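You operate a simulated robot arm through the tools that you are given. There is no shell and no other tool.

The job below is to be done with a simulated robot arm. You get a single attempt, and the scene is never put back.

JOB
Release the stop button, zero the counter and jog to the target shown.
Fine: one press of the yellow box's reset button; touch no post with the arm; 9 jog presses at most; leave the arm enabled.

The check looks at the end state, three seconds after you hand in, the way a careful person would. Anything else that was tipped, shoved, dropped, spilled or broken makes it a failure.

ROBOT AND FRAMES
A 7-joint arm with a two-finger parallel gripper, fixed in place. Base frame: the origin is at the foot of the arm, x ahead of it, y to its left, z up. Units: m, degrees, N and s.
Its first joint turns from -166.0 to 166.0 degrees. Payload 4.4 kg.
The TCP is the grasp point between the finger pads, 0.023 m short of the fingertips. In the tool frame z runs along the fingers and y along their closing line. Largest opening 0.094 m; finger width 0.038, thickness 0.01; the body of the gripper, 0.054 by 0.096 m, starts 0.039 m behind the TCP.
Orientation is that of the tool frame in the base frame, as a unit quaternion [x, y, z, w]. With the fingers straight down and closing along the base's y, the tool's x points along the base's -x, its y along +y and its z along -z.

CONTROLS
- The arm moves only by the tool play_rows. Its argument "increments" is a list of rows, each a list of 6 numbers: the shift along the tool's x, y, z in m, then the turn, a rotation vector about the tool's x, y, z in degrees. In form: [[x, y, z, ax, ay, az], ...]. A call has 1 to 20 rows; each row shifts and turns the commanded pose from where the row before left it, along the tool's axes as they then stand. "hand" is the closure, from 0 (fully open) to 1 (shut), set as the call begins (left out, the last holds). Rows are played at 5 a second. More than 0.05 m and 8.6 degrees between two rows, or a gripper value outside its range, and nothing of the call is played. Where a pose cannot be reached the arm comes as near as it can. A force on the tool above 40 N (or 10 N above the force at the start of the call, whichever is more), or a blocked arm, ends the call early, and 0.2 s more pass. The fingers move at their own pace (about 0.072 m/s each) and stop on an object; they squeeze with about 34 N. The grip force told is the motor's: it shows also when the fingers shut on nothing. Time passes only in rows, and 0.2 s behind the last, so rows that do not move let the fingers close. It gives the time, the measured TCP pose, the force on the tool (base axes), the opening and the grip force at its end, in the units of the frame above (readings bear some noise), with the torque about the TCP (base axes, N m) and any sound that the robot's microphone picked up.
- Cameras (640 x 400 px; columns grow to the right, rows downward): "scene" is fixed at [0.399, 0.6498, 1.3922]; the picture's right is [-0.71, -0.71, 0.00], its down [-0.44, 0.44, -0.78] and it looks along [0.55, -0.55, -0.62] (base axes); focal length 316 px, centre (320, 200). "wrist" rides on the gripper at [0.086, 0.016, -0.074] in the tool frame; the picture's right is [-0.18, 0.98, 0.00], its down [-0.58, -0.11, -0.81] and it looks along [-0.79, -0.15, 0.59] (tool axes); focal length 243 px, centre (320, 200). There is no depth. A picture from a camera that has moved, and an enlarged one, comes with that camera's place and axes in the base frame and with its lens.
- grab_frame(camera): a new picture of that camera. It takes no simulated time.
- inspect(camera, box): a new picture of the part [left, top, right, bottom] of that camera's present view, enlarged. It takes no simulated time.
- job_done(): hands the job in; it is judged then, once.

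Nothing tells you positions but the pictures and the camera data. Unless the task says otherwise, let go and move clear before handing in.

The tools are called by a JSON object that holds its "api" and its "payload". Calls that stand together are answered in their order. play_rows: Moves the arm, as the interface text tells. Its arguments: {"type":"object","properties":{"increments":{"type":"array","items":{"type":"array","items":{"type":"number"}}},"hand":{"type":"number"}},"required":["increments"]} The other tools are called the same way: grab_frame (camera) takes a picture; inspect (camera, box) takes an enlarged picture of a part of a camera's view; job_done () hands the job in.

At the start:

```text
clock: 0.0
tcp_pos: [0.6428, -0.2168, 1.1096]
tcp_rot: [0.0, 1.0, 0.0, 0.0]
contact_force: [-0.5, 0.4, 0.1]
torque: [0.0, -0.02, -0.03]
grip_width: 0.0942
grip_force: 0.0
```

scene: 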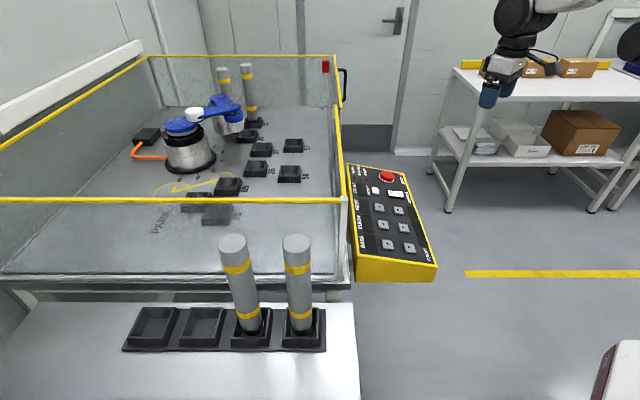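
wrist: 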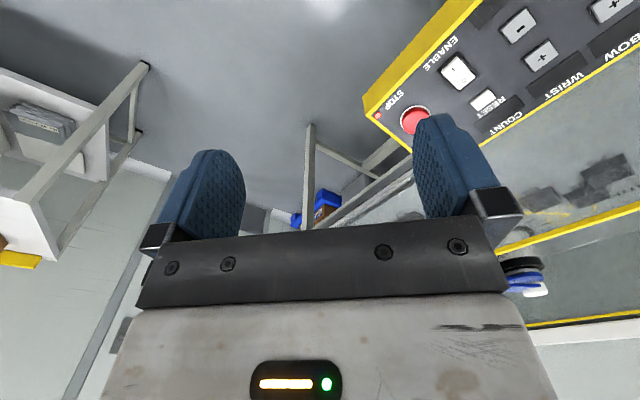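

I see a caged cell with a small blue robot, posts, and a yellow control box with a red stop button, a reset, an enable and jog keys. I'll look closer before moving.

{"api": "inspect", "payload": {"camera": "scene", "box": [330, 150, 450, 290]}}

{"api": "inspect", "payload": {"camera": "scene", "box": [120, 50, 350, 240]}}

{"api": "inspect", "payload": {"camera": "wrist", "box": [360, 0, 640, 180]}}

{"api": "inspect", "payload": {"camera": "scene", "box": [110, 220, 350, 370]}}

```text
2.86 times, centred on (390, 220) of scene
camera zoom: at [0.399, 0.6498, 1.3922], right [-0.71, -0.71, 0.0], down [-0.44, 0.44, -0.78], along [0.55, -0.55, -0.62], focal length 902 px, centre (120, 143)
```

zoom: 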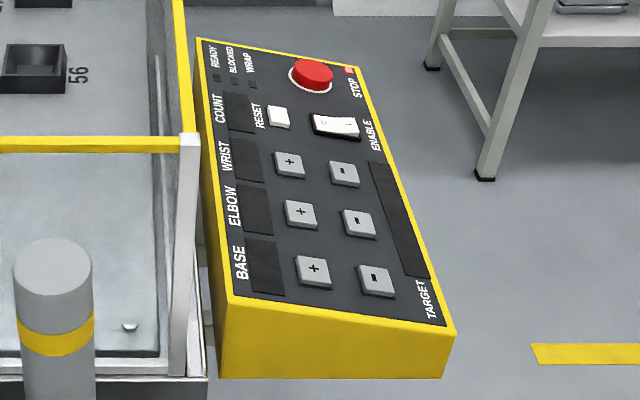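

```text
2.11 times, centred on (235, 145) of scene
camera zoom: at [0.399, 0.6498, 1.3922], right [-0.71, -0.71, 0.0], down [-0.44, 0.44, -0.78], along [0.55, -0.55, -0.62], focal length 664 px, centre (499, 316)
```

zoom: 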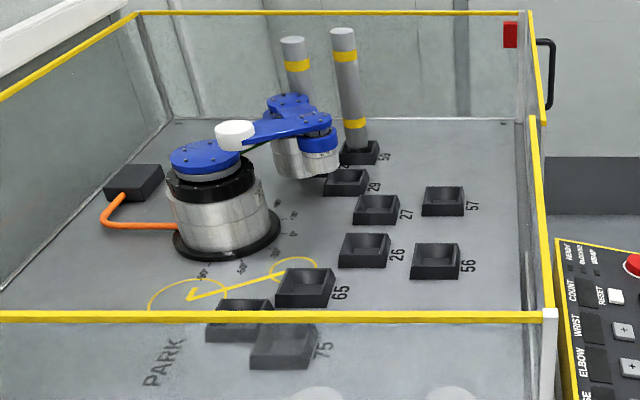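

```text
2.22 times, centred on (500, 90) of wrist
camera zoom: at [0.5558, -0.1998, 1.186], right [0.18, 0.98, 0.0], down [0.58, -0.11, 0.81], along [0.79, -0.15, -0.59], focal length 539 px, centre (-80, 444)
```

zoom: 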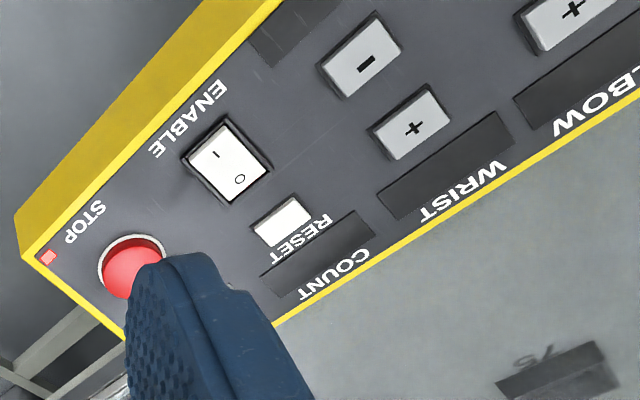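

```text
2.67 times, centred on (230, 295) of scene
camera zoom: at [0.399, 0.6498, 1.3922], right [-0.71, -0.71, 0.0], down [-0.44, 0.44, -0.78], along [0.55, -0.55, -0.62], focal length 841 px, centre (560, -53)
```

zoom: 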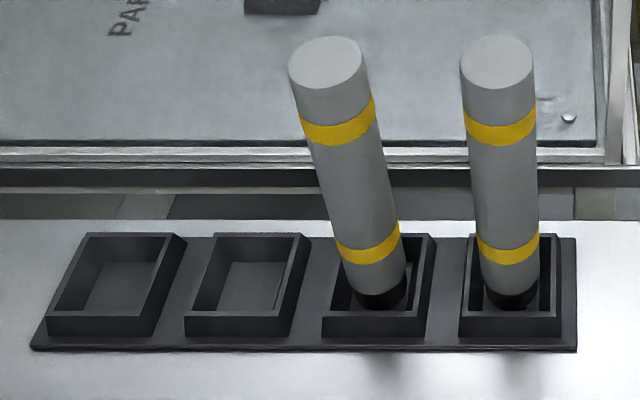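

The panel is a sloped console: stop at about (0.833,-0.088,0.832), reset (0.808,0.009,0.837), enable (0.765,-0.033,0.824). I want closer pictures of the controls, the scale marks and the cell's layout before moving.

{"api": "inspect", "payload": {"camera": "wrist", "box": [370, 60, 520, 150]}}

{"api": "inspect", "payload": {"camera": "scene", "box": [360, 155, 420, 205]}}

{"api": "inspect", "payload": {"camera": "scene", "box": [200, 60, 320, 140]}}

{"api": "inspect", "payload": {"camera": "scene", "box": [130, 100, 270, 240]}}

```text
4.27 times, centred on (445, 105) of wrist
camera zoom: at [0.5558, -0.1998, 1.186], right [0.18, 0.98, 0.0], down [0.58, -0.11, 0.81], along [0.79, -0.15, -0.59], focal length 1035 px, centre (-213, 605)
```

zoom: 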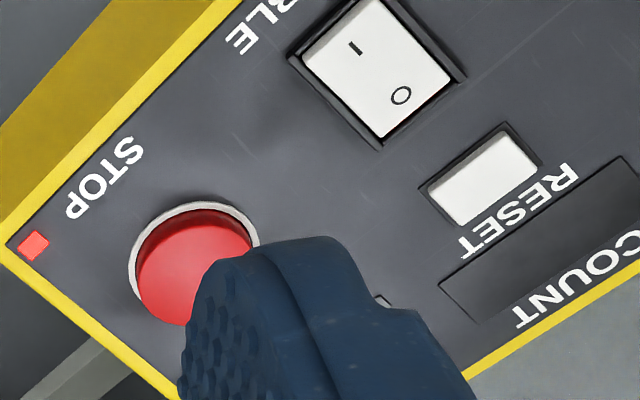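

```text
8.00 times, centred on (390, 180) of scene
camera zoom: at [0.399, 0.6498, 1.3922], right [-0.71, -0.71, 0.0], down [-0.44, 0.44, -0.78], along [0.55, -0.55, -0.62], focal length 2524 px, centre (-240, 360)
```

zoom: 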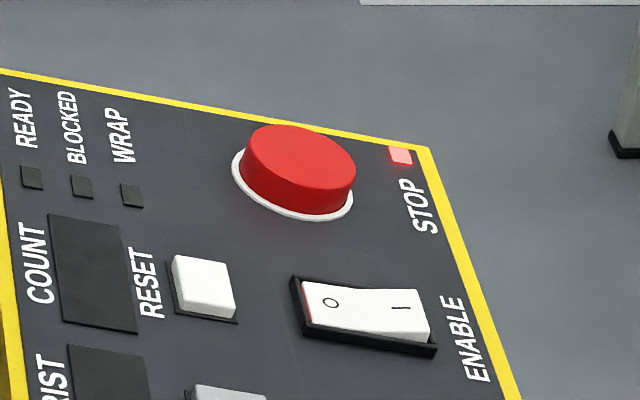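

```text
5.00 times, centred on (260, 100) of scene
camera zoom: at [0.399, 0.6498, 1.3922], right [-0.71, -0.71, 0.0], down [-0.44, 0.44, -0.78], along [0.55, -0.55, -0.62], focal length 1578 px, centre (620, 700)
```

zoom: 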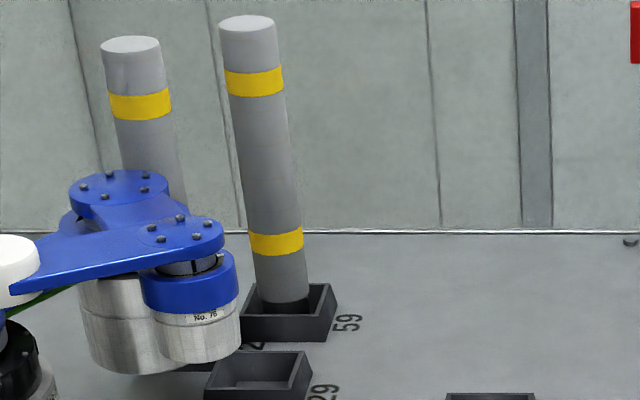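

```text
2.86 times, centred on (200, 170) of scene
camera zoom: at [0.399, 0.6498, 1.3922], right [-0.71, -0.71, 0.0], down [-0.44, 0.44, -0.78], along [0.55, -0.55, -0.62], focal length 902 px, centre (663, 286)
```

zoom: 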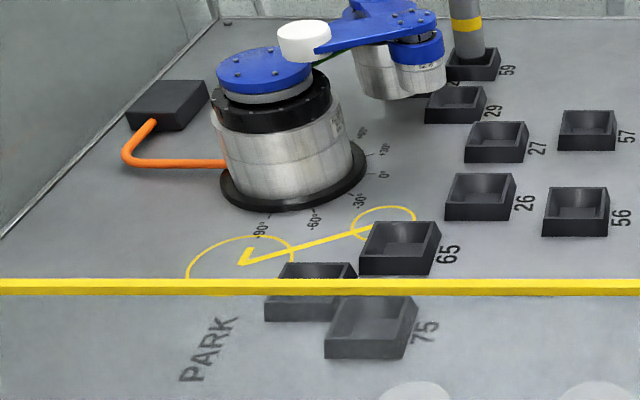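

The stop lamp is lit red and the enable rocker shows O/I. I'll turn the tool to face the panel (−45° yaw, −14° tilt), then hover above the stop button to look at it.

{"api": "play_rows", "payload": {"increments": [[0, 0, 0, 0, 0, -7.5], [0, 0, 0, 0, 0, -7.5], [0, 0, 0, 0, 0, -7.5], [0, 0, 0, 0, 0, -7.5], [0, 0, 0, 0, 0, -7.5], [0, 0, 0, 0, 0, -7.5], [0, 0, 0, 0, -7, 0], [0, 0, 0, 0, -7, 0], [0, 0, 0, 0, 0, 0]]}}

{"api": "grab_frame", "payload": {"camera": "wrist"}}

{"api": "grab_frame", "payload": {"camera": "scene"}}

```text
clock: 2.0
tcp_pos: [0.6429, -0.2166, 1.1098]
tcp_rot: [-0.38, 0.917, 0.046, 0.112]
contact_force: [-0.5, 0.6, 0.2]
torque: [0.01, -0.03, -0.04]
grip_width: 0.0941
grip_force: 0.1
```

```text
taken
camera wrist: at [0.5587, -0.2766, 1.1628], right [-0.57, 0.82, 0.04], down [0.34, 0.18, 0.92], along [0.75, 0.54, -0.38], focal length 243 px, centre (320, 200)
```

wrist: 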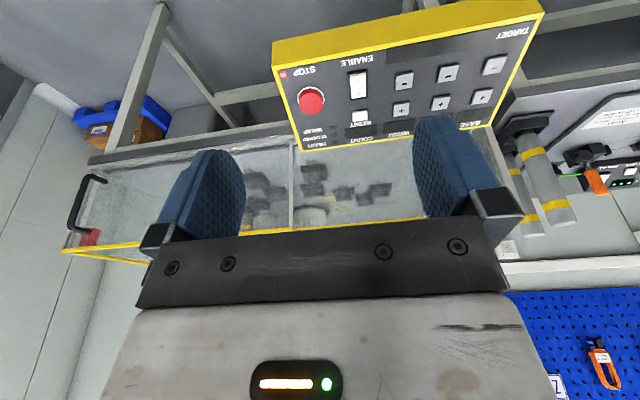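

```text
taken
```

scene: 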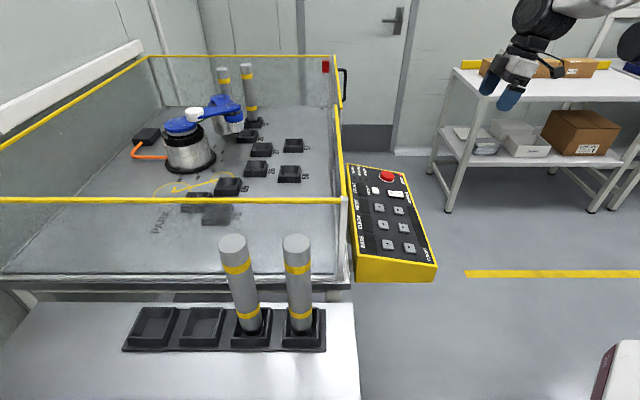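

The tool now faces the panel; the cage rail runs behind the panel's upper edge, at about z 1.03. I'll move to hover about 0.12 m above the stop button.

{"api": "play_rows", "payload": {"increments": [[-0.0217, -0.0062, 0.0292, 0, 0, 0], [-0.0217, -0.0062, 0.0292, 0, 0, 0], [-0.0217, -0.0062, 0.0292, 0, 0, 0], [-0.0217, -0.0062, 0.0292, 0, 0, 0], [-0.0217, -0.0062, 0.0292, 0, 0, 0], [-0.0217, -0.0062, 0.0292, 0, 0, 0], [-0.0217, -0.0062, 0.0292, 0, 0, 0], [0, 0, 0, 0, 0, 0]]}}

{"api": "grab_frame", "payload": {"camera": "wrist"}}

{"api": "inspect", "payload": {"camera": "wrist", "box": [240, 0, 420, 150]}}

{"api": "grab_frame", "payload": {"camera": "scene"}}

```text
clock: 3.8
tcp_pos: [0.8132, -0.108, 0.9477]
tcp_rot: [-0.378, 0.918, 0.047, 0.112]
contact_force: [-0.5, -0.2, 0.7]
torque: [-0.02, 0.03, -0.01]
grip_width: 0.0941
grip_force: 0.1
```

```text
taken
camera wrist: at [0.7291, -0.1686, 1.0006], right [-0.57, 0.82, 0.04], down [0.34, 0.18, 0.92], along [0.75, 0.54, -0.38], focal length 243 px, centre (320, 200)
```

wrist: 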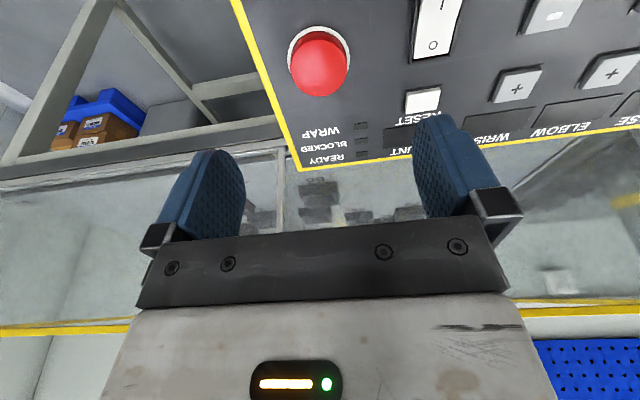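

```text
2.67 times, centred on (330, 75) of wrist
camera zoom: at [0.7291, -0.1686, 1.0006], right [-0.57, 0.82, 0.04], down [0.34, 0.18, 0.92], along [0.75, 0.54, -0.38], focal length 647 px, centre (293, 533)
```

zoom: 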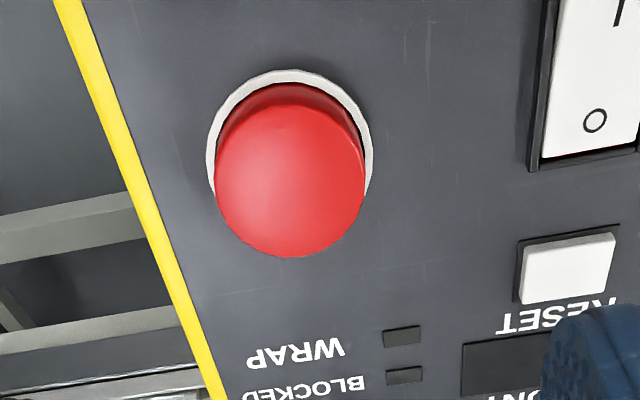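

```text
taken
```

scene: 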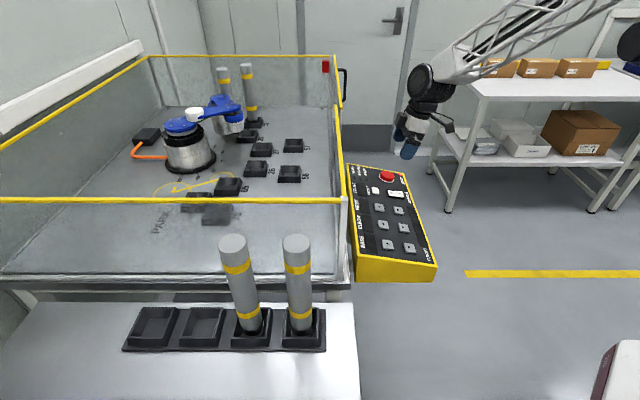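

The stop cap is about 42 mm wide, with its top at about (0.833,-0.089,0.839), directly below the TCP along the tool axis. I'll lower the open fingers around it and check before gripping.

{"api": "play_rows", "payload": {"increments": [[0, 0, 0.025, 0, 0, 0], [0, 0, 0.025, 0, 0, 0], [0, 0, 0.02, 0, 0, 0], [0, 0, 0.015, 0, 0, 0], [0, 0, 0.01, 0, 0, 0], [0, 0, 0, 0, 0, 0]]}}

{"api": "grab_frame", "payload": {"camera": "wrist"}}

{"api": "inspect", "payload": {"camera": "scene", "box": [340, 100, 460, 220]}}

```text
clock: 5.2
tcp_pos: [0.8288, -0.0921, 0.8577]
tcp_rot: [-0.379, 0.917, 0.047, 0.113]
contact_force: [0.1, -0.7, -0.1]
torque: [-0.03, 0.01, -0.01]
grip_width: 0.0939
grip_force: 0.2
```

```text
taken
camera wrist: at [0.7448, -0.1523, 0.9092], right [-0.57, 0.82, 0.04], down [0.34, 0.18, 0.92], along [0.75, 0.54, -0.38], focal length 243 px, centre (320, 200)
```

wrist: 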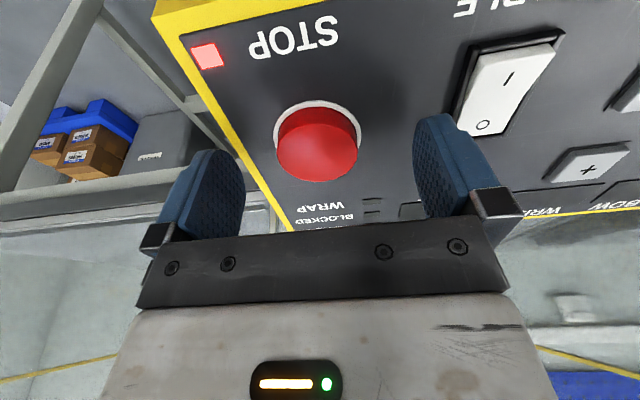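

```text
3.33 times, centred on (400, 160) of scene
camera zoom: at [0.399, 0.6498, 1.3922], right [-0.71, -0.71, 0.0], down [-0.44, 0.44, -0.78], along [0.55, -0.55, -0.62], focal length 1052 px, centre (53, 333)
```

zoom: 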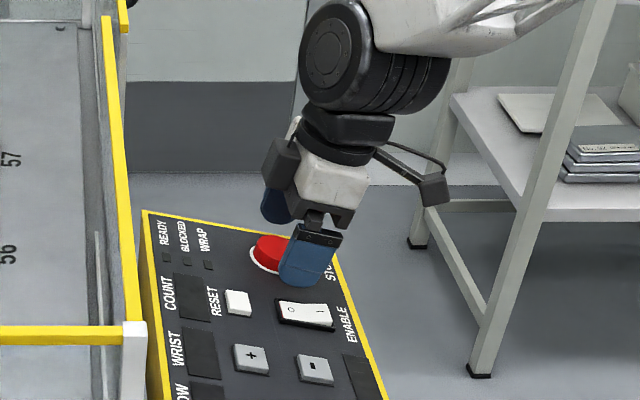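

The cap is centred between the fingers, its top about 22 mm below the TCP. I'll go down 17 mm and close on it.

{"api": "play_rows", "payload": {"increments": [[0, 0, 0.009, 0, 0, 0], [0, 0, 0.008, 0, 0, 0], [0, 0, 0, 0, 0, 0]]}}

{"api": "play_rows", "payload": {"increments": [[0, 0, 0, 0, 0, 0], [0, 0, 0, 0, 0, 0], [0, 0, 0, 0, 0, 0], [0, 0, 0, 0, 0, 0], [0, 0, 0, 0, 0, 0]], "hand": 1}}

{"api": "grab_frame", "payload": {"camera": "wrist"}}

```text
clock: 5.8
tcp_pos: [0.8312, -0.0888, 0.8447]
tcp_rot: [-0.38, 0.917, 0.046, 0.113]
contact_force: [-6.1, -4.9, 8.0]
torque: [0.04, 0.48, 0.35]
grip_width: 0.0941
grip_force: 0.1
stopped in row 3: the force on the tool passed its limit at 60 N (the readings are from after the stop); the commanded pose is now the measured one
```

```text
clock: 7.0
tcp_pos: [0.8327, -0.0909, 0.8434]
tcp_rot: [-0.379, 0.917, 0.046, 0.113]
contact_force: [33.2, -19.0, 1.1]
torque: [-0.26, -0.55, -0.23]
grip_width: 0.0404
grip_force: 45.9
```

```text
taken
camera wrist: at [0.7484, -0.1506, 0.8968], right [-0.57, 0.82, 0.04], down [0.34, 0.18, 0.92], along [0.75, 0.54, -0.38], focal length 243 px, centre (320, 200)
```

wrist: 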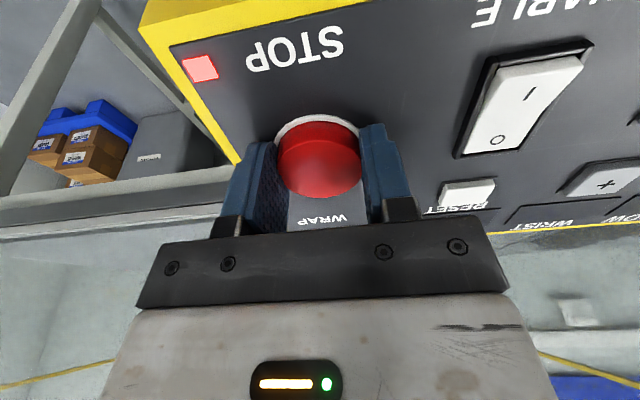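

The cap is gripped (40 mm), with a sideways force from a slightly off-centre grip. I'll ease that, then twist clockwise and watch the lamp.

{"api": "play_rows", "payload": {"increments": [[0, -0.0015, 0, 0, 0, 0], [0, -0.0012, -0.001, 0, 0, 0], [0, 0, 0, 0, 0, 0]]}}

{"api": "play_rows", "payload": {"increments": [[0, 0, 0, 0, 0, 6], [0, 0, 0, 0, 0, 6], [0, 0, 0, 0, 0, 6], [0, 0, 0, 0, 0, 6], [0, 0, 0, 0, 0, 6], [0, 0, 0, 0, 0, 0]]}}

{"api": "grab_frame", "payload": {"camera": "wrist"}}

{"api": "inspect", "payload": {"camera": "scene", "box": [340, 150, 450, 290]}}

```text
clock: 7.8
tcp_pos: [0.833, -0.0913, 0.8442]
tcp_rot: [-0.379, 0.917, 0.047, 0.113]
contact_force: [19.0, 17.8, 5.0]
torque: [0.3, -0.21, 0.06]
grip_width: 0.0404
grip_force: 45.7
```

```text
clock: 8.6
tcp_pos: [0.8321, -0.0903, 0.8445]
tcp_rot: [-0.255, 0.959, 0.062, 0.104]
contact_force: [-10.8, 7.8, 9.3]
torque: [-0.3, 0.28, 0.2]
grip_width: 0.0406
grip_force: 44.9
stopped in row 3: the force on the tool passed its limit at 42 N (the readings are from after the stop); the commanded pose is now the measured one
```

```text
taken
camera wrist: at [0.7379, -0.1303, 0.8989], right [-0.34, 0.94, 0.11], down [0.41, 0.04, 0.91], along [0.85, 0.35, -0.4], focal length 243 px, centre (320, 200)
```

wrist: 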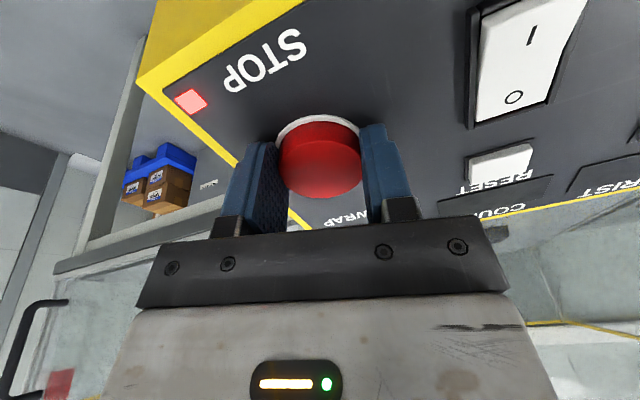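

```text
2.86 times, centred on (395, 220) of scene
camera zoom: at [0.399, 0.6498, 1.3922], right [-0.71, -0.71, 0.0], down [-0.44, 0.44, -0.78], along [0.55, -0.55, -0.62], focal length 902 px, centre (106, 143)
```

zoom: 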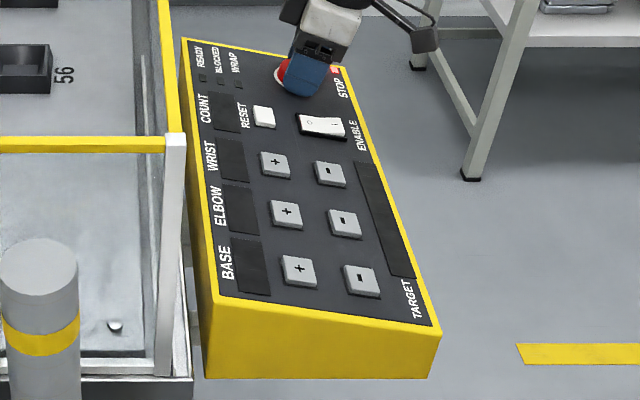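

The tool has turned about 15° and the lamp is still lit. I'll keep turning clockwise in small chunks.

{"api": "play_rows", "payload": {"increments": [[0, 0, 0, 0, 0, 5], [0, 0, 0, 0, 0, 5], [0, 0, 0, 0, 0, 5], [0, 0, 0, 0, 0, 5], [0, 0, 0, 0, 0, 0]]}}

{"api": "grab_frame", "payload": {"camera": "wrist"}}

```text
clock: 9.9
tcp_pos: [0.8312, -0.0888, 0.8451]
tcp_rot: [-0.084, 0.989, 0.081, 0.092]
contact_force: [-8.9, 12.3, 9.7]
torque: [-0.19, 0.31, 0.01]
grip_width: 0.0406
grip_force: 45.2
stopped in row 5: the force on the tool passed its limit at 41 N (the readings are from after the stop); the commanded pose is now the measured one
```

```text
taken
camera wrist: at [0.7328, -0.0998, 0.9036], right [0.0, 0.98, 0.18], down [0.45, -0.16, 0.88], along [0.89, 0.08, -0.44], focal length 243 px, centre (320, 200)
```

wrist: 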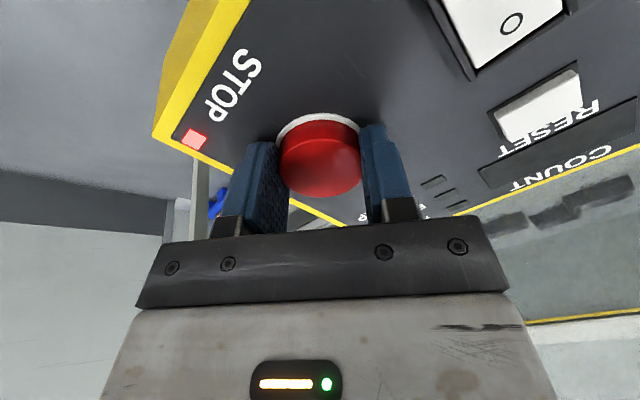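

About 35° so far, still red. I'll continue the clockwise turn.

{"api": "play_rows", "payload": {"increments": [[0, 0, 0, 0, 0, 6], [0, 0, 0, 0, 0, 6], [0, 0, 0, 0, 0, 6], [0, 0, 0, 0, 0, 6], [0, 0, 0, 0, 0, 0]]}}

{"api": "grab_frame", "payload": {"camera": "wrist"}}

```text
clock: 10.9
tcp_pos: [0.8322, -0.0881, 0.8443]
tcp_rot: [0.106, 0.987, 0.096, 0.075]
contact_force: [0.1, 11.5, 2.1]
torque: [0.15, 0.15, 0.11]
grip_width: 0.0407
grip_force: 45.2
stopped in row 4: the force on the tool passed its limit at 41 N (the readings are from after the stop); the commanded pose is now the measured one
```

```text
taken
camera wrist: at [0.7395, -0.0666, 0.9108], right [0.37, 0.9, 0.23], down [0.4, -0.37, 0.83], along [0.84, -0.22, -0.5], focal length 243 px, centre (320, 200)
```

wrist: 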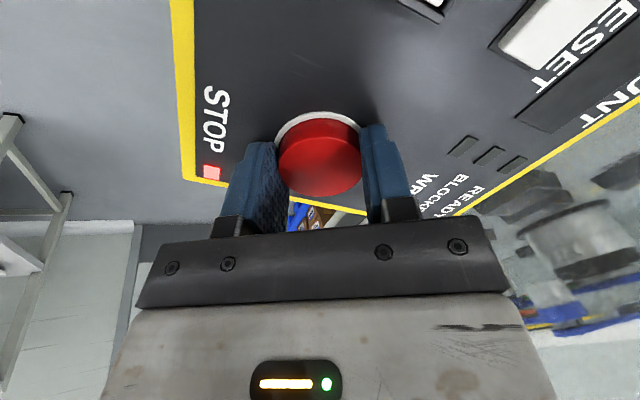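

After about 57° clockwise with no resistance and no change, this looks like a pull-to-release button, so I'll pull it straight out gently.

{"api": "play_rows", "payload": {"increments": [[0, 0, -0.003, 0, 0, 0], [0, 0, -0.003, 0, 0, 0], [0, 0, -0.003, 0, 0, 0], [0, 0, 0, 0, 0, 0]]}}

{"api": "grab_frame", "payload": {"camera": "wrist"}}

{"api": "inspect", "payload": {"camera": "scene", "box": [340, 150, 450, 290]}}

```text
clock: 11.6
tcp_pos: [0.8323, -0.0903, 0.8518]
tcp_rot: [0.106, 0.987, 0.095, 0.075]
contact_force: [23.3, 9.8, -18.7]
torque: [0.07, -0.17, 0.06]
grip_width: 0.0405
grip_force: 44.9
stopped in row 3: the force on the tool passed its limit at 42 N (the readings are from after the stop); the commanded pose is now the measured one
```

```text
taken
camera wrist: at [0.7386, -0.0674, 0.9161], right [0.37, 0.9, 0.23], down [0.4, -0.37, 0.83], along [0.84, -0.22, -0.5], focal length 243 px, centre (320, 200)
```

wrist: 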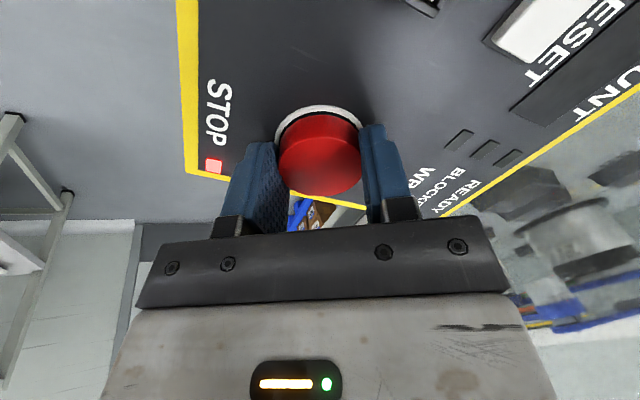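

```text
2.86 times, centred on (395, 220) of scene
camera zoom: at [0.399, 0.6498, 1.3922], right [-0.71, -0.71, 0.0], down [-0.44, 0.44, -0.78], along [0.55, -0.55, -0.62], focal length 902 px, centre (106, 143)
```

zoom: 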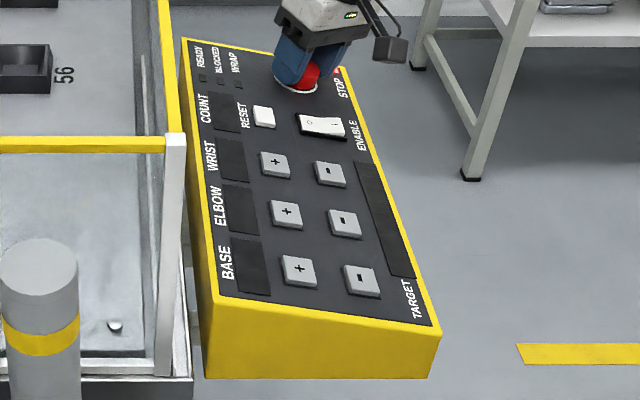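

The cap followed the fingers up by about 7 mm against resistance, with the lamp still lit. I'll pull a bit more.

{"api": "play_rows", "payload": {"increments": [[0, 0, -0.002, 0, 0, 0], [0, 0, -0.002, 0, 0, 0], [0, 0, -0.002, 0, 0, 0], [0, 0, 0, 0, 0, 0]]}}

{"api": "grab_frame", "payload": {"camera": "wrist"}}

```text
clock: 12.3
tcp_pos: [0.828, -0.0888, 0.8546]
tcp_rot: [0.106, 0.987, 0.096, 0.074]
contact_force: [-8.5, 16.0, -8.5]
torque: [0.32, 0.84, 0.38]
grip_width: 0.0409
grip_force: 43.6
stopped in row 3: the force on the tool passed its limit at 42 N (the readings are from after the stop); the commanded pose is now the measured one
```

```text
taken
camera wrist: at [0.7357, -0.0672, 0.9201], right [0.37, 0.9, 0.22], down [0.41, -0.37, 0.83], along [0.84, -0.22, -0.51], focal length 243 px, centre (320, 200)
```

wrist: 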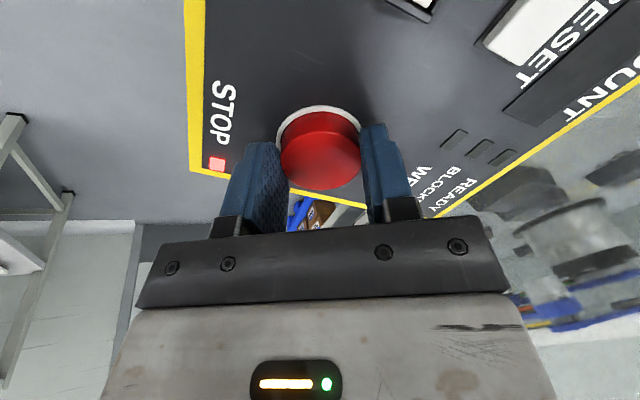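

The fingers seem to have slid up the cap rather than released it. I'll open, recentre and look again.

{"api": "play_rows", "payload": {"increments": [[0, 0, 0, 0, 0, 0], [0, 0, 0, 0, 0, 0], [0, 0, 0, 0, 0, 0]], "hand": 0}}

{"api": "grab_frame", "payload": {"camera": "wrist"}}

{"api": "inspect", "payload": {"camera": "wrist", "box": [240, 80, 400, 220]}}

{"api": "inspect", "payload": {"camera": "scene", "box": [360, 155, 420, 205]}}

```text
clock: 13.2
tcp_pos: [0.8295, -0.0901, 0.8546]
tcp_rot: [0.106, 0.987, 0.096, 0.074]
contact_force: [0.5, 0.2, 0.2]
torque: [-0.01, 0.0, -0.01]
grip_width: 0.0941
grip_force: 0.0
```

```text
taken
camera wrist: at [0.7368, -0.0679, 0.9207], right [0.37, 0.9, 0.23], down [0.41, -0.37, 0.83], along [0.84, -0.22, -0.5], focal length 243 px, centre (320, 200)
```

wrist: 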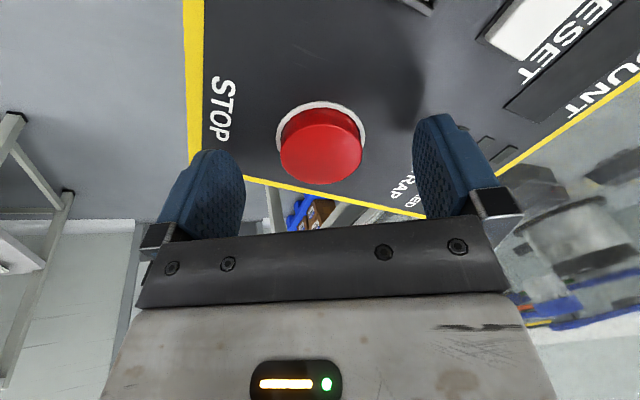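

```text
2.86 times, centred on (320, 150) of wrist
camera zoom: at [0.7368, -0.0679, 0.9207], right [0.37, 0.9, 0.23], down [0.41, -0.37, 0.83], along [0.84, -0.22, -0.5], focal length 693 px, centre (320, 343)
```

zoom: 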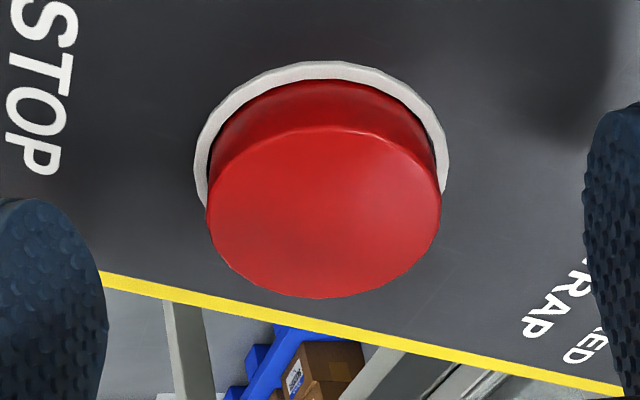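

```text
8.00 times, centred on (390, 180) of scene
camera zoom: at [0.399, 0.6498, 1.3922], right [-0.71, -0.71, 0.0], down [-0.44, 0.44, -0.78], along [0.55, -0.55, -0.62], focal length 2524 px, centre (-240, 360)
```

zoom: 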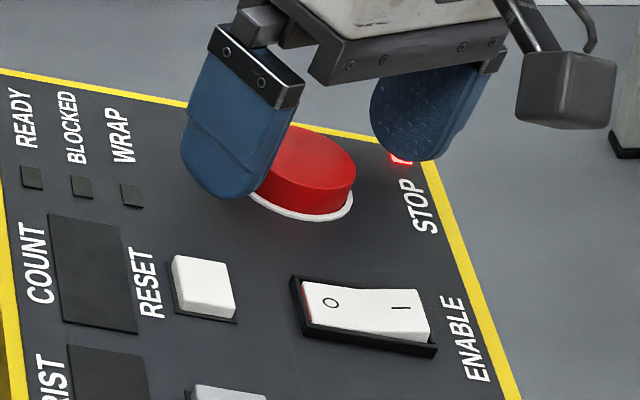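

The cap sits exactly as before. The fingertips were rubbing the panel last time, so I'll grip about 3 mm higher and test the other direction while watching torque.

{"api": "play_rows", "payload": {"increments": [[0, 0, 0.007, 0, 0, 0], [0, 0, 0, 0, 0, 0]]}}

{"api": "play_rows", "payload": {"increments": [[0, 0, 0, 0, 0, 0], [0, 0, 0, 0, 0, 0], [0, 0, 0, 0, 0, 0], [0, 0, 0, 0, 0, 0], [0, 0, 0, 0, 0, 0]], "hand": 1}}

{"api": "play_rows", "payload": {"increments": [[0, 0, 0, 0, 0, -5], [0, 0, 0, 0, 0, -5], [0, 0, 0, 0, 0, 0]]}}

{"api": "grab_frame", "payload": {"camera": "wrist"}}

```text
clock: 13.8
tcp_pos: [0.8302, -0.0896, 0.8484]
tcp_rot: [0.106, 0.987, 0.095, 0.075]
contact_force: [0.0, -0.1, -0.1]
torque: [-0.02, -0.04, -0.04]
grip_width: 0.094
grip_force: 0.1
```

```text
clock: 14.9
tcp_pos: [0.8309, -0.0891, 0.8482]
tcp_rot: [0.106, 0.987, 0.096, 0.075]
contact_force: [2.5, 13.8, 2.5]
torque: [-0.01, 0.0, 0.15]
grip_width: 0.039
grip_force: 45.4
```

```text
clock: 15.8
tcp_pos: [0.8305, -0.0899, 0.849]
tcp_rot: [0.019, 0.992, 0.09, 0.083]
contact_force: [-0.6, -5.5, -0.3]
torque: [-0.31, -0.06, 0.3]
grip_width: 0.0405
grip_force: 45.3
```

```text
taken
camera wrist: at [0.7333, -0.0816, 0.9107], right [0.2, 0.96, 0.21], down [0.44, -0.28, 0.86], along [0.88, -0.08, -0.47], focal length 243 px, centre (320, 200)
```

wrist: 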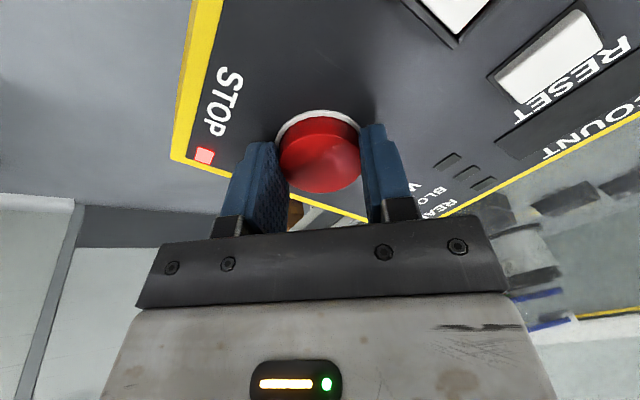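

The turn meets little torque either way. With a cleaner grip I'll try the straight pull again in 1 mm steps.

{"api": "play_rows", "payload": {"increments": [[0, 0, -0.001, 0, 0, 0], [0, 0, -0.001, 0, 0, 0], [0, 0, -0.001, 0, 0, 0], [0, 0, -0.001, 0, 0, 0]]}}

{"api": "grab_frame", "payload": {"camera": "wrist"}}

{"api": "inspect", "payload": {"camera": "scene", "box": [360, 155, 420, 205]}}

```text
clock: 16.8
tcp_pos: [0.8296, -0.091, 0.8517]
tcp_rot: [0.02, 0.992, 0.089, 0.083]
contact_force: [7.6, -15.1, -15.5]
torque: [-0.45, -0.11, 0.02]
grip_width: 0.0404
grip_force: 45.0
```

```text
taken
camera wrist: at [0.7328, -0.0819, 0.914], right [0.2, 0.96, 0.21], down [0.44, -0.28, 0.86], along [0.88, -0.09, -0.47], focal length 243 px, centre (320, 200)
```

wrist: 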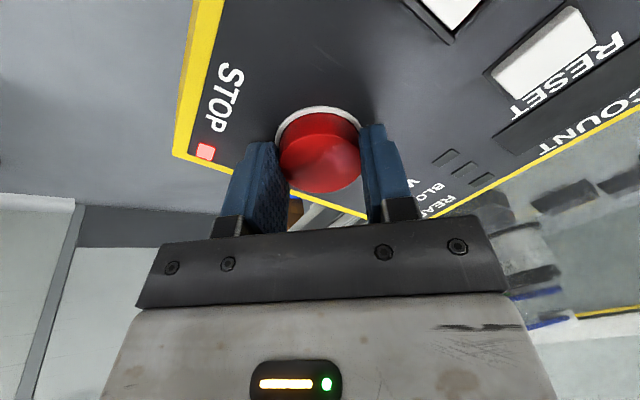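

```text
8.00 times, centred on (390, 180) of scene
camera zoom: at [0.399, 0.6498, 1.3922], right [-0.71, -0.71, 0.0], down [-0.44, 0.44, -0.78], along [0.55, -0.55, -0.62], focal length 2524 px, centre (-240, 360)
```

zoom: 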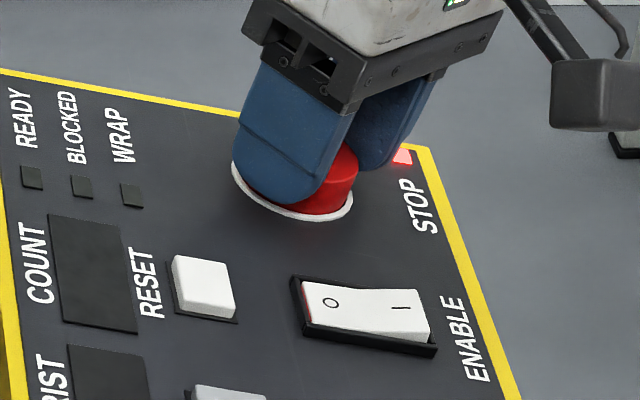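

The cap is rising with the fingers against about 20 N. I'll keep pulling in 1 mm steps.

{"api": "play_rows", "payload": {"increments": [[0, 0, -0.001, 0, 0, 0], [0, 0, -0.001, 0, 0, 0], [0, 0, -0.001, 0, 0, 0]]}}

{"api": "grab_frame", "payload": {"camera": "wrist"}}

{"api": "inspect", "payload": {"camera": "scene", "box": [360, 155, 420, 205]}}

```text
clock: 17.6
tcp_pos: [0.8292, -0.0908, 0.8536]
tcp_rot: [0.02, 0.992, 0.089, 0.082]
contact_force: [10.4, -9.4, -23.2]
torque: [-0.37, -0.04, 0.1]
grip_width: 0.0403
grip_force: 45.4
```

```text
taken
camera wrist: at [0.7324, -0.0824, 0.9166], right [0.2, 0.96, 0.21], down [0.44, -0.28, 0.86], along [0.88, -0.08, -0.47], focal length 243 px, centre (320, 200)
```

wrist: 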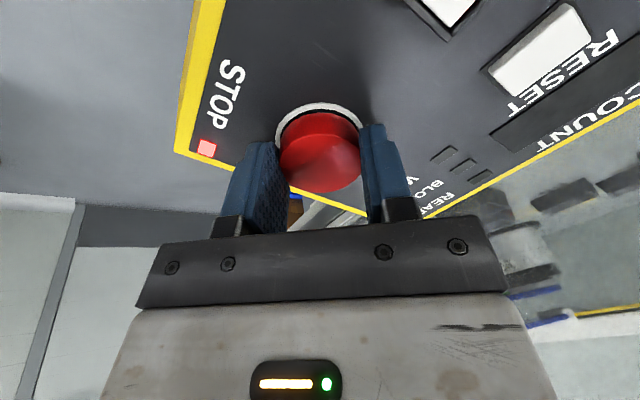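

```text
8.00 times, centred on (390, 180) of scene
camera zoom: at [0.399, 0.6498, 1.3922], right [-0.71, -0.71, 0.0], down [-0.44, 0.44, -0.78], along [0.55, -0.55, -0.62], focal length 2524 px, centre (-240, 360)
```

zoom: 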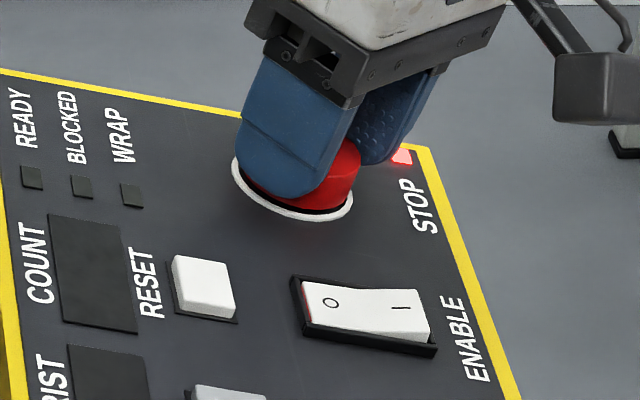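

The cap is clearly lifting, with a dark gap showing beneath it, so pulling works. I'll continue.

{"api": "play_rows", "payload": {"increments": [[0, 0, -0.001, 0, 0, 0], [0, 0, -0.001, 0, 0, 0], [0, 0, -0.001, 0, 0, 0]]}}

{"api": "grab_frame", "payload": {"camera": "wrist"}}

{"api": "inspect", "payload": {"camera": "scene", "box": [360, 155, 420, 205]}}

```text
clock: 18.4
tcp_pos: [0.8297, -0.0907, 0.8559]
tcp_rot: [0.019, 0.992, 0.089, 0.083]
contact_force: [16.5, -4.7, -33.6]
torque: [-0.25, -0.11, 0.07]
grip_width: 0.0407
grip_force: 45.1
```

```text
taken
camera wrist: at [0.7319, -0.0828, 0.9194], right [0.2, 0.96, 0.21], down [0.44, -0.28, 0.86], along [0.88, -0.09, -0.47], focal length 243 px, centre (320, 200)
```

wrist: 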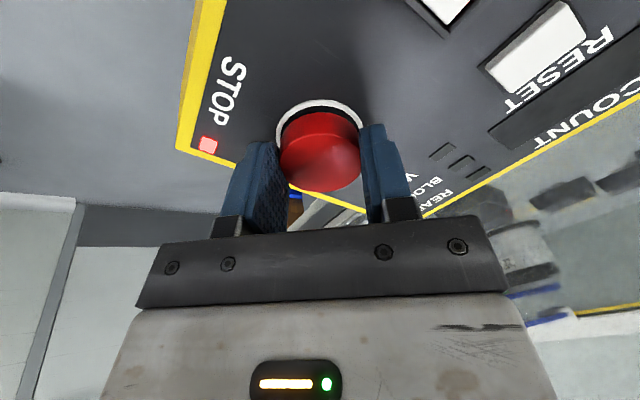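

```text
8.00 times, centred on (390, 180) of scene
camera zoom: at [0.399, 0.6498, 1.3922], right [-0.71, -0.71, 0.0], down [-0.44, 0.44, -0.78], along [0.55, -0.55, -0.62], focal length 2524 px, centre (-240, 360)
```

zoom: 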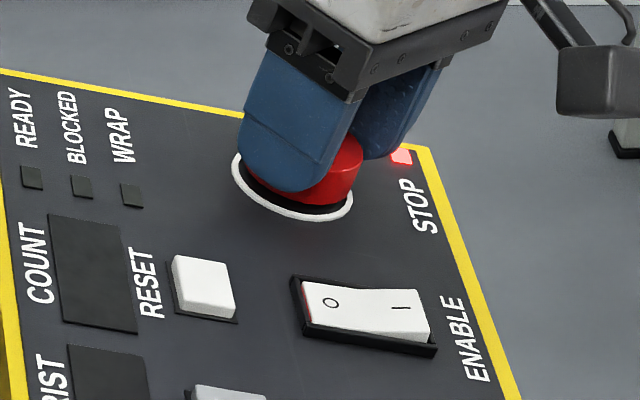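

About 34 N and still rising smoothly. I'll continue.

{"api": "play_rows", "payload": {"increments": [[0, 0, -0.001, 0, 0, 0], [0, 0, -0.001, 0, 0, 0]]}}

{"api": "grab_frame", "payload": {"camera": "wrist"}}

{"api": "inspect", "payload": {"camera": "scene", "box": [360, 155, 420, 205]}}

```text
clock: 18.9
tcp_pos: [0.8291, -0.0918, 0.8597]
tcp_rot: [0.019, 0.992, 0.089, 0.082]
contact_force: [10.6, -5.0, -35.5]
torque: [-0.26, 0.06, 0.13]
grip_width: 0.0404
grip_force: 44.9
```

```text
taken
camera wrist: at [0.7313, -0.0831, 0.9213], right [0.2, 0.96, 0.21], down [0.44, -0.28, 0.86], along [0.88, -0.09, -0.47], focal length 243 px, centre (320, 200)
```

wrist: 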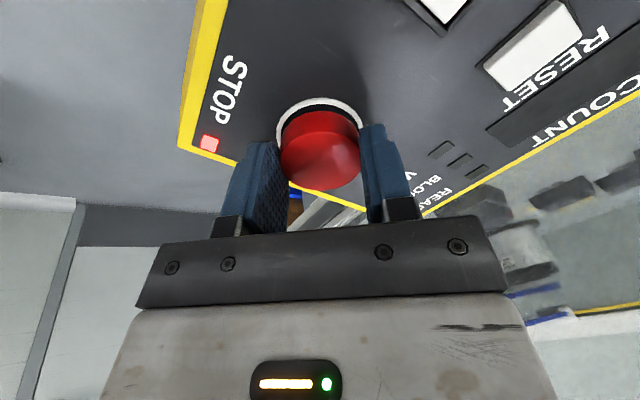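

```text
8.00 times, centred on (390, 180) of scene
camera zoom: at [0.399, 0.6498, 1.3922], right [-0.71, -0.71, 0.0], down [-0.44, 0.44, -0.78], along [0.55, -0.55, -0.62], focal length 2524 px, centre (-240, 360)
```

zoom: 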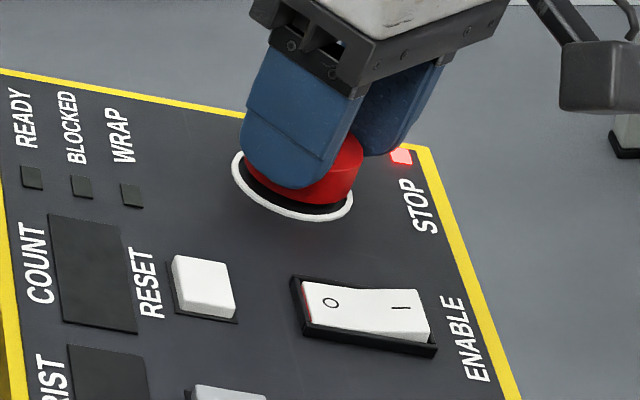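

Still red and about 36 N. I'll pull further.

{"api": "play_rows", "payload": {"increments": [[0, 0, -0.001, 0, 0, 0], [0, 0, -0.001, 0, 0, 0]]}}

{"api": "inspect", "payload": {"camera": "scene", "box": [360, 155, 420, 205]}}

```text
clock: 19.6
tcp_pos: [0.8285, -0.0913, 0.8604]
tcp_rot: [0.019, 0.992, 0.089, 0.082]
contact_force: [3.2, -2.7, -36.9]
torque: [-0.16, 0.19, 0.15]
grip_width: 0.0407
grip_force: 45.0
```

```text
8.00 times, centred on (390, 180) of scene
camera zoom: at [0.399, 0.6498, 1.3922], right [-0.71, -0.71, 0.0], down [-0.44, 0.44, -0.78], along [0.55, -0.55, -0.62], focal length 2524 px, centre (-240, 360)
```

zoom: 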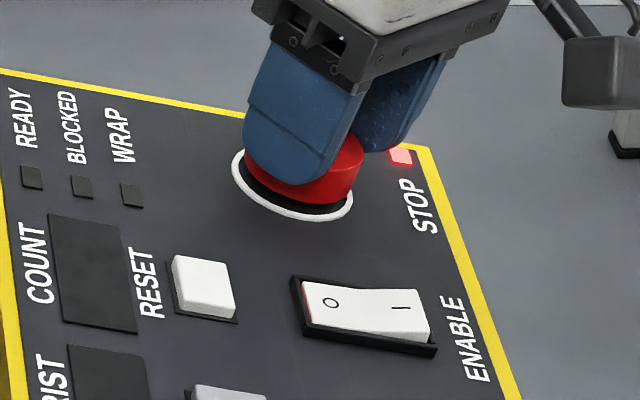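

The pull saturates at about 37 N with the fingers slipping, so the button resists a straight pull. I'll regrip low and centred, and try a longer twist: first counter-clockwise back past neutral, then clockwise over a large range.

{"api": "play_rows", "payload": {"increments": [[0, 0, 0, 0, 0, 0], [0, 0, 0, 0, 0, 0], [0, 0, 0, 0, 0, 0]], "hand": 0}}

{"api": "grab_frame", "payload": {"camera": "wrist"}}

{"api": "play_rows", "payload": {"increments": [[0, 0, 0.006, 0, 0, 0], [0, 0, 0.0065, 0, 0, 0], [0, 0, 0, 0, 0, 0]]}}

{"api": "play_rows", "payload": {"increments": [[0, 0, 0, 0, 0, 0], [0, 0, 0, 0, 0, 0], [0, 0, 0, 0, 0, 0], [0, 0, 0, 0, 0, 0], [0, 0, 0, 0, 0, 0]], "hand": 1}}

{"api": "inspect", "payload": {"camera": "wrist", "box": [180, 80, 420, 230]}}

```text
clock: 20.4
tcp_pos: [0.8287, -0.0922, 0.861]
tcp_rot: [0.019, 0.992, 0.089, 0.083]
contact_force: [1.0, 0.5, -0.5]
torque: [0.01, 0.01, 0.0]
grip_width: 0.0941
grip_force: 0.1
```

```text
taken
camera wrist: at [0.7313, -0.0836, 0.9244], right [0.2, 0.96, 0.21], down [0.43, -0.28, 0.86], along [0.88, -0.09, -0.47], focal length 243 px, centre (320, 200)
```

wrist: 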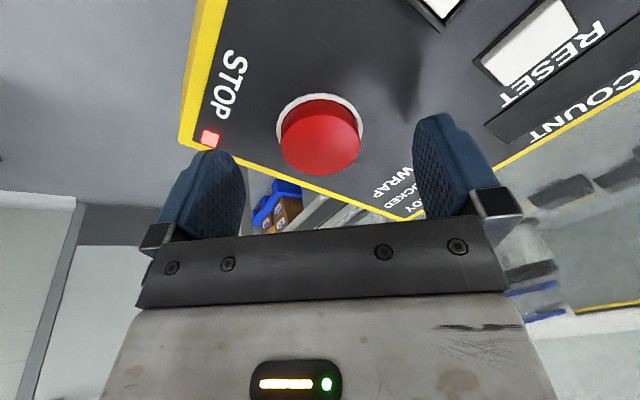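

```text
clock: 21.1
tcp_pos: [0.8308, -0.0893, 0.8494]
tcp_rot: [0.02, 0.992, 0.088, 0.083]
contact_force: [-0.4, 0.8, -0.3]
torque: [0.0, 0.0, 0.04]
grip_width: 0.094
grip_force: 0.0
```

```text
clock: 22.4
tcp_pos: [0.8303, -0.0898, 0.849]
tcp_rot: [0.019, 0.992, 0.089, 0.083]
contact_force: [0.5, -17.0, -3.2]
torque: [-0.44, -0.01, 0.04]
grip_width: 0.0405
grip_force: 44.5
```

```text
2.67 times, centred on (300, 155) of wrist
camera zoom: at [0.7331, -0.0816, 0.912], right [0.2, 0.96, 0.21], down [0.43, -0.28, 0.86], along [0.88, -0.09, -0.47], focal length 647 px, centre (373, 320)
```

zoom: 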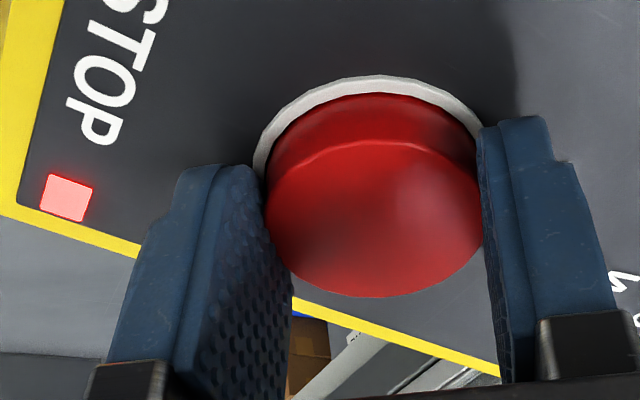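

Gripped with a small sideways load. I'll relieve it and twist counter-clockwise stepwise.

{"api": "play_rows", "payload": {"increments": [[0, -0.001, 0, 0, 0, 0], [0, 0, 0, 0, 0, -5], [0, 0, 0, 0, 0, -5], [0, 0, 0, 0, 0, -5], [0, 0, 0, 0, 0, -5], [0, 0, 0, 0, 0, 0]]}}

{"api": "play_rows", "payload": {"increments": [[0, 0, 0, 0, 0, -5], [0, 0, 0, 0, 0, -5], [0, 0, 0, 0, 0, -5], [0, 0, 0, 0, 0, -5], [0, 0, 0, 0, 0, 0]]}}

{"api": "inspect", "payload": {"camera": "wrist", "box": [140, 20, 440, 220]}}

```text
clock: 23.8
tcp_pos: [0.8313, -0.0914, 0.8501]
tcp_rot: [-0.154, 0.981, 0.074, 0.097]
contact_force: [2.8, 6.2, 1.5]
torque: [-0.14, -0.12, 0.14]
grip_width: 0.0388
grip_force: 45.2
```

```text
clock: 24.9
tcp_pos: [0.8311, -0.0897, 0.8494]
tcp_rot: [-0.323, 0.939, 0.056, 0.108]
contact_force: [3.7, -24.2, -2.7]
torque: [-0.6, -0.2, -0.3]
grip_width: 0.0382
grip_force: 45.0
```

```text
2.00 times, centred on (290, 120) of wrist
camera zoom: at [0.7415, -0.1416, 0.9029], right [-0.46, 0.88, 0.08], down [0.38, 0.12, 0.92], along [0.8, 0.46, -0.39], focal length 485 px, centre (380, 360)
```

zoom: 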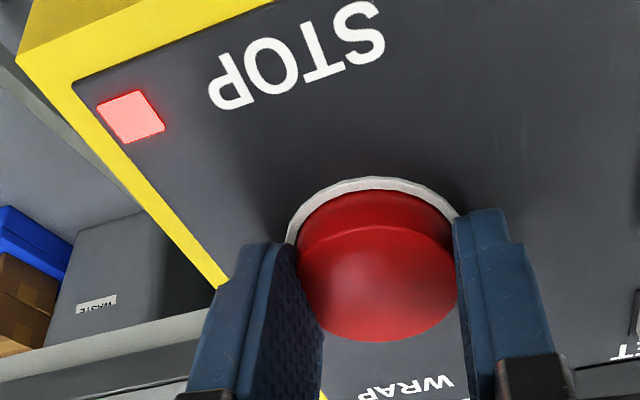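

No change yet. I'll continue counter-clockwise past neutral.

{"api": "play_rows", "payload": {"increments": [[0, -0.0005, 0, 0, 0, -5], [0, -0.0005, 0, 0, 0, -5], [0, 0, 0, 0, 0, -5], [0, 0, 0, 0, 0, -5], [0, 0, 0, 0, 0, 0]]}}

{"api": "play_rows", "payload": {"increments": [[0, 0, 0, 0, 0, -5], [0, 0, 0, 0, 0, -5], [0, 0, 0, 0, 0, -5], [0, 0, 0, 0, 0, -5], [0, 0, 0, 0, 0, 0]]}}

{"api": "grab_frame", "payload": {"camera": "wrist"}}

{"api": "inspect", "payload": {"camera": "scene", "box": [340, 150, 450, 290]}}

```text
clock: 26.3
tcp_pos: [0.8316, -0.0925, 0.8499]
tcp_rot: [-0.48, 0.869, 0.034, 0.117]
contact_force: [7.2, -7.5, -1.9]
torque: [-0.21, -0.03, 0.12]
grip_width: 0.0403
grip_force: 44.9
stopped in row 5: the force on the tool passed its limit at 41 N (the readings are from after the stop); the commanded pose is now the measured one
```

```text
clock: 27.5
tcp_pos: [0.833, -0.0924, 0.8493]
tcp_rot: [-0.624, 0.772, 0.014, 0.122]
contact_force: [34.9, -21.3, 0.1]
torque: [-0.43, -0.5, -0.12]
grip_width: 0.0396
grip_force: 45.5
```

```text
taken
camera wrist: at [0.7878, -0.1839, 0.9046], right [-0.91, 0.39, -0.09], down [0.08, 0.4, 0.92], along [0.4, 0.83, -0.39], focal length 243 px, centre (320, 200)
```

wrist: 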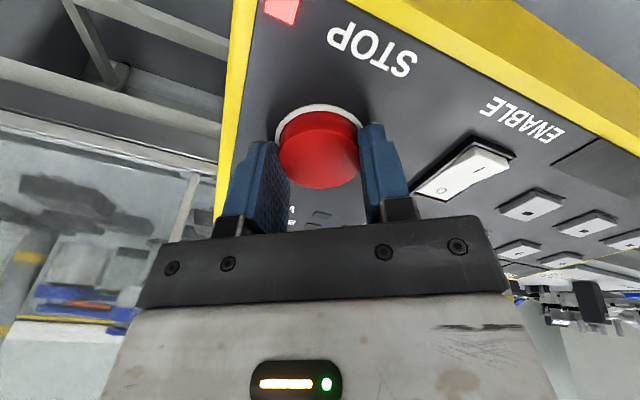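

```text
2.86 times, centred on (395, 220) of scene
camera zoom: at [0.399, 0.6498, 1.3922], right [-0.71, -0.71, 0.0], down [-0.44, 0.44, -0.78], along [0.55, -0.55, -0.62], focal length 902 px, centre (106, 143)
```

zoom: 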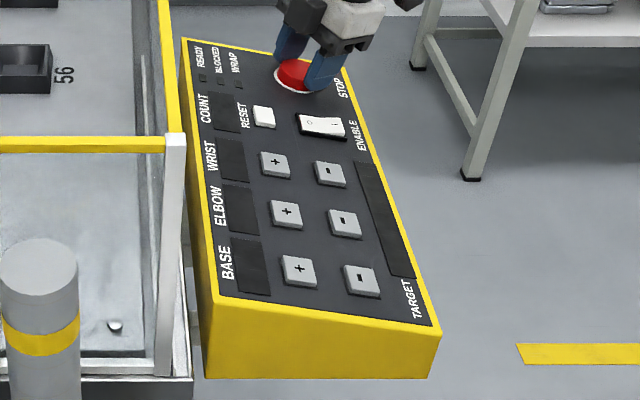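

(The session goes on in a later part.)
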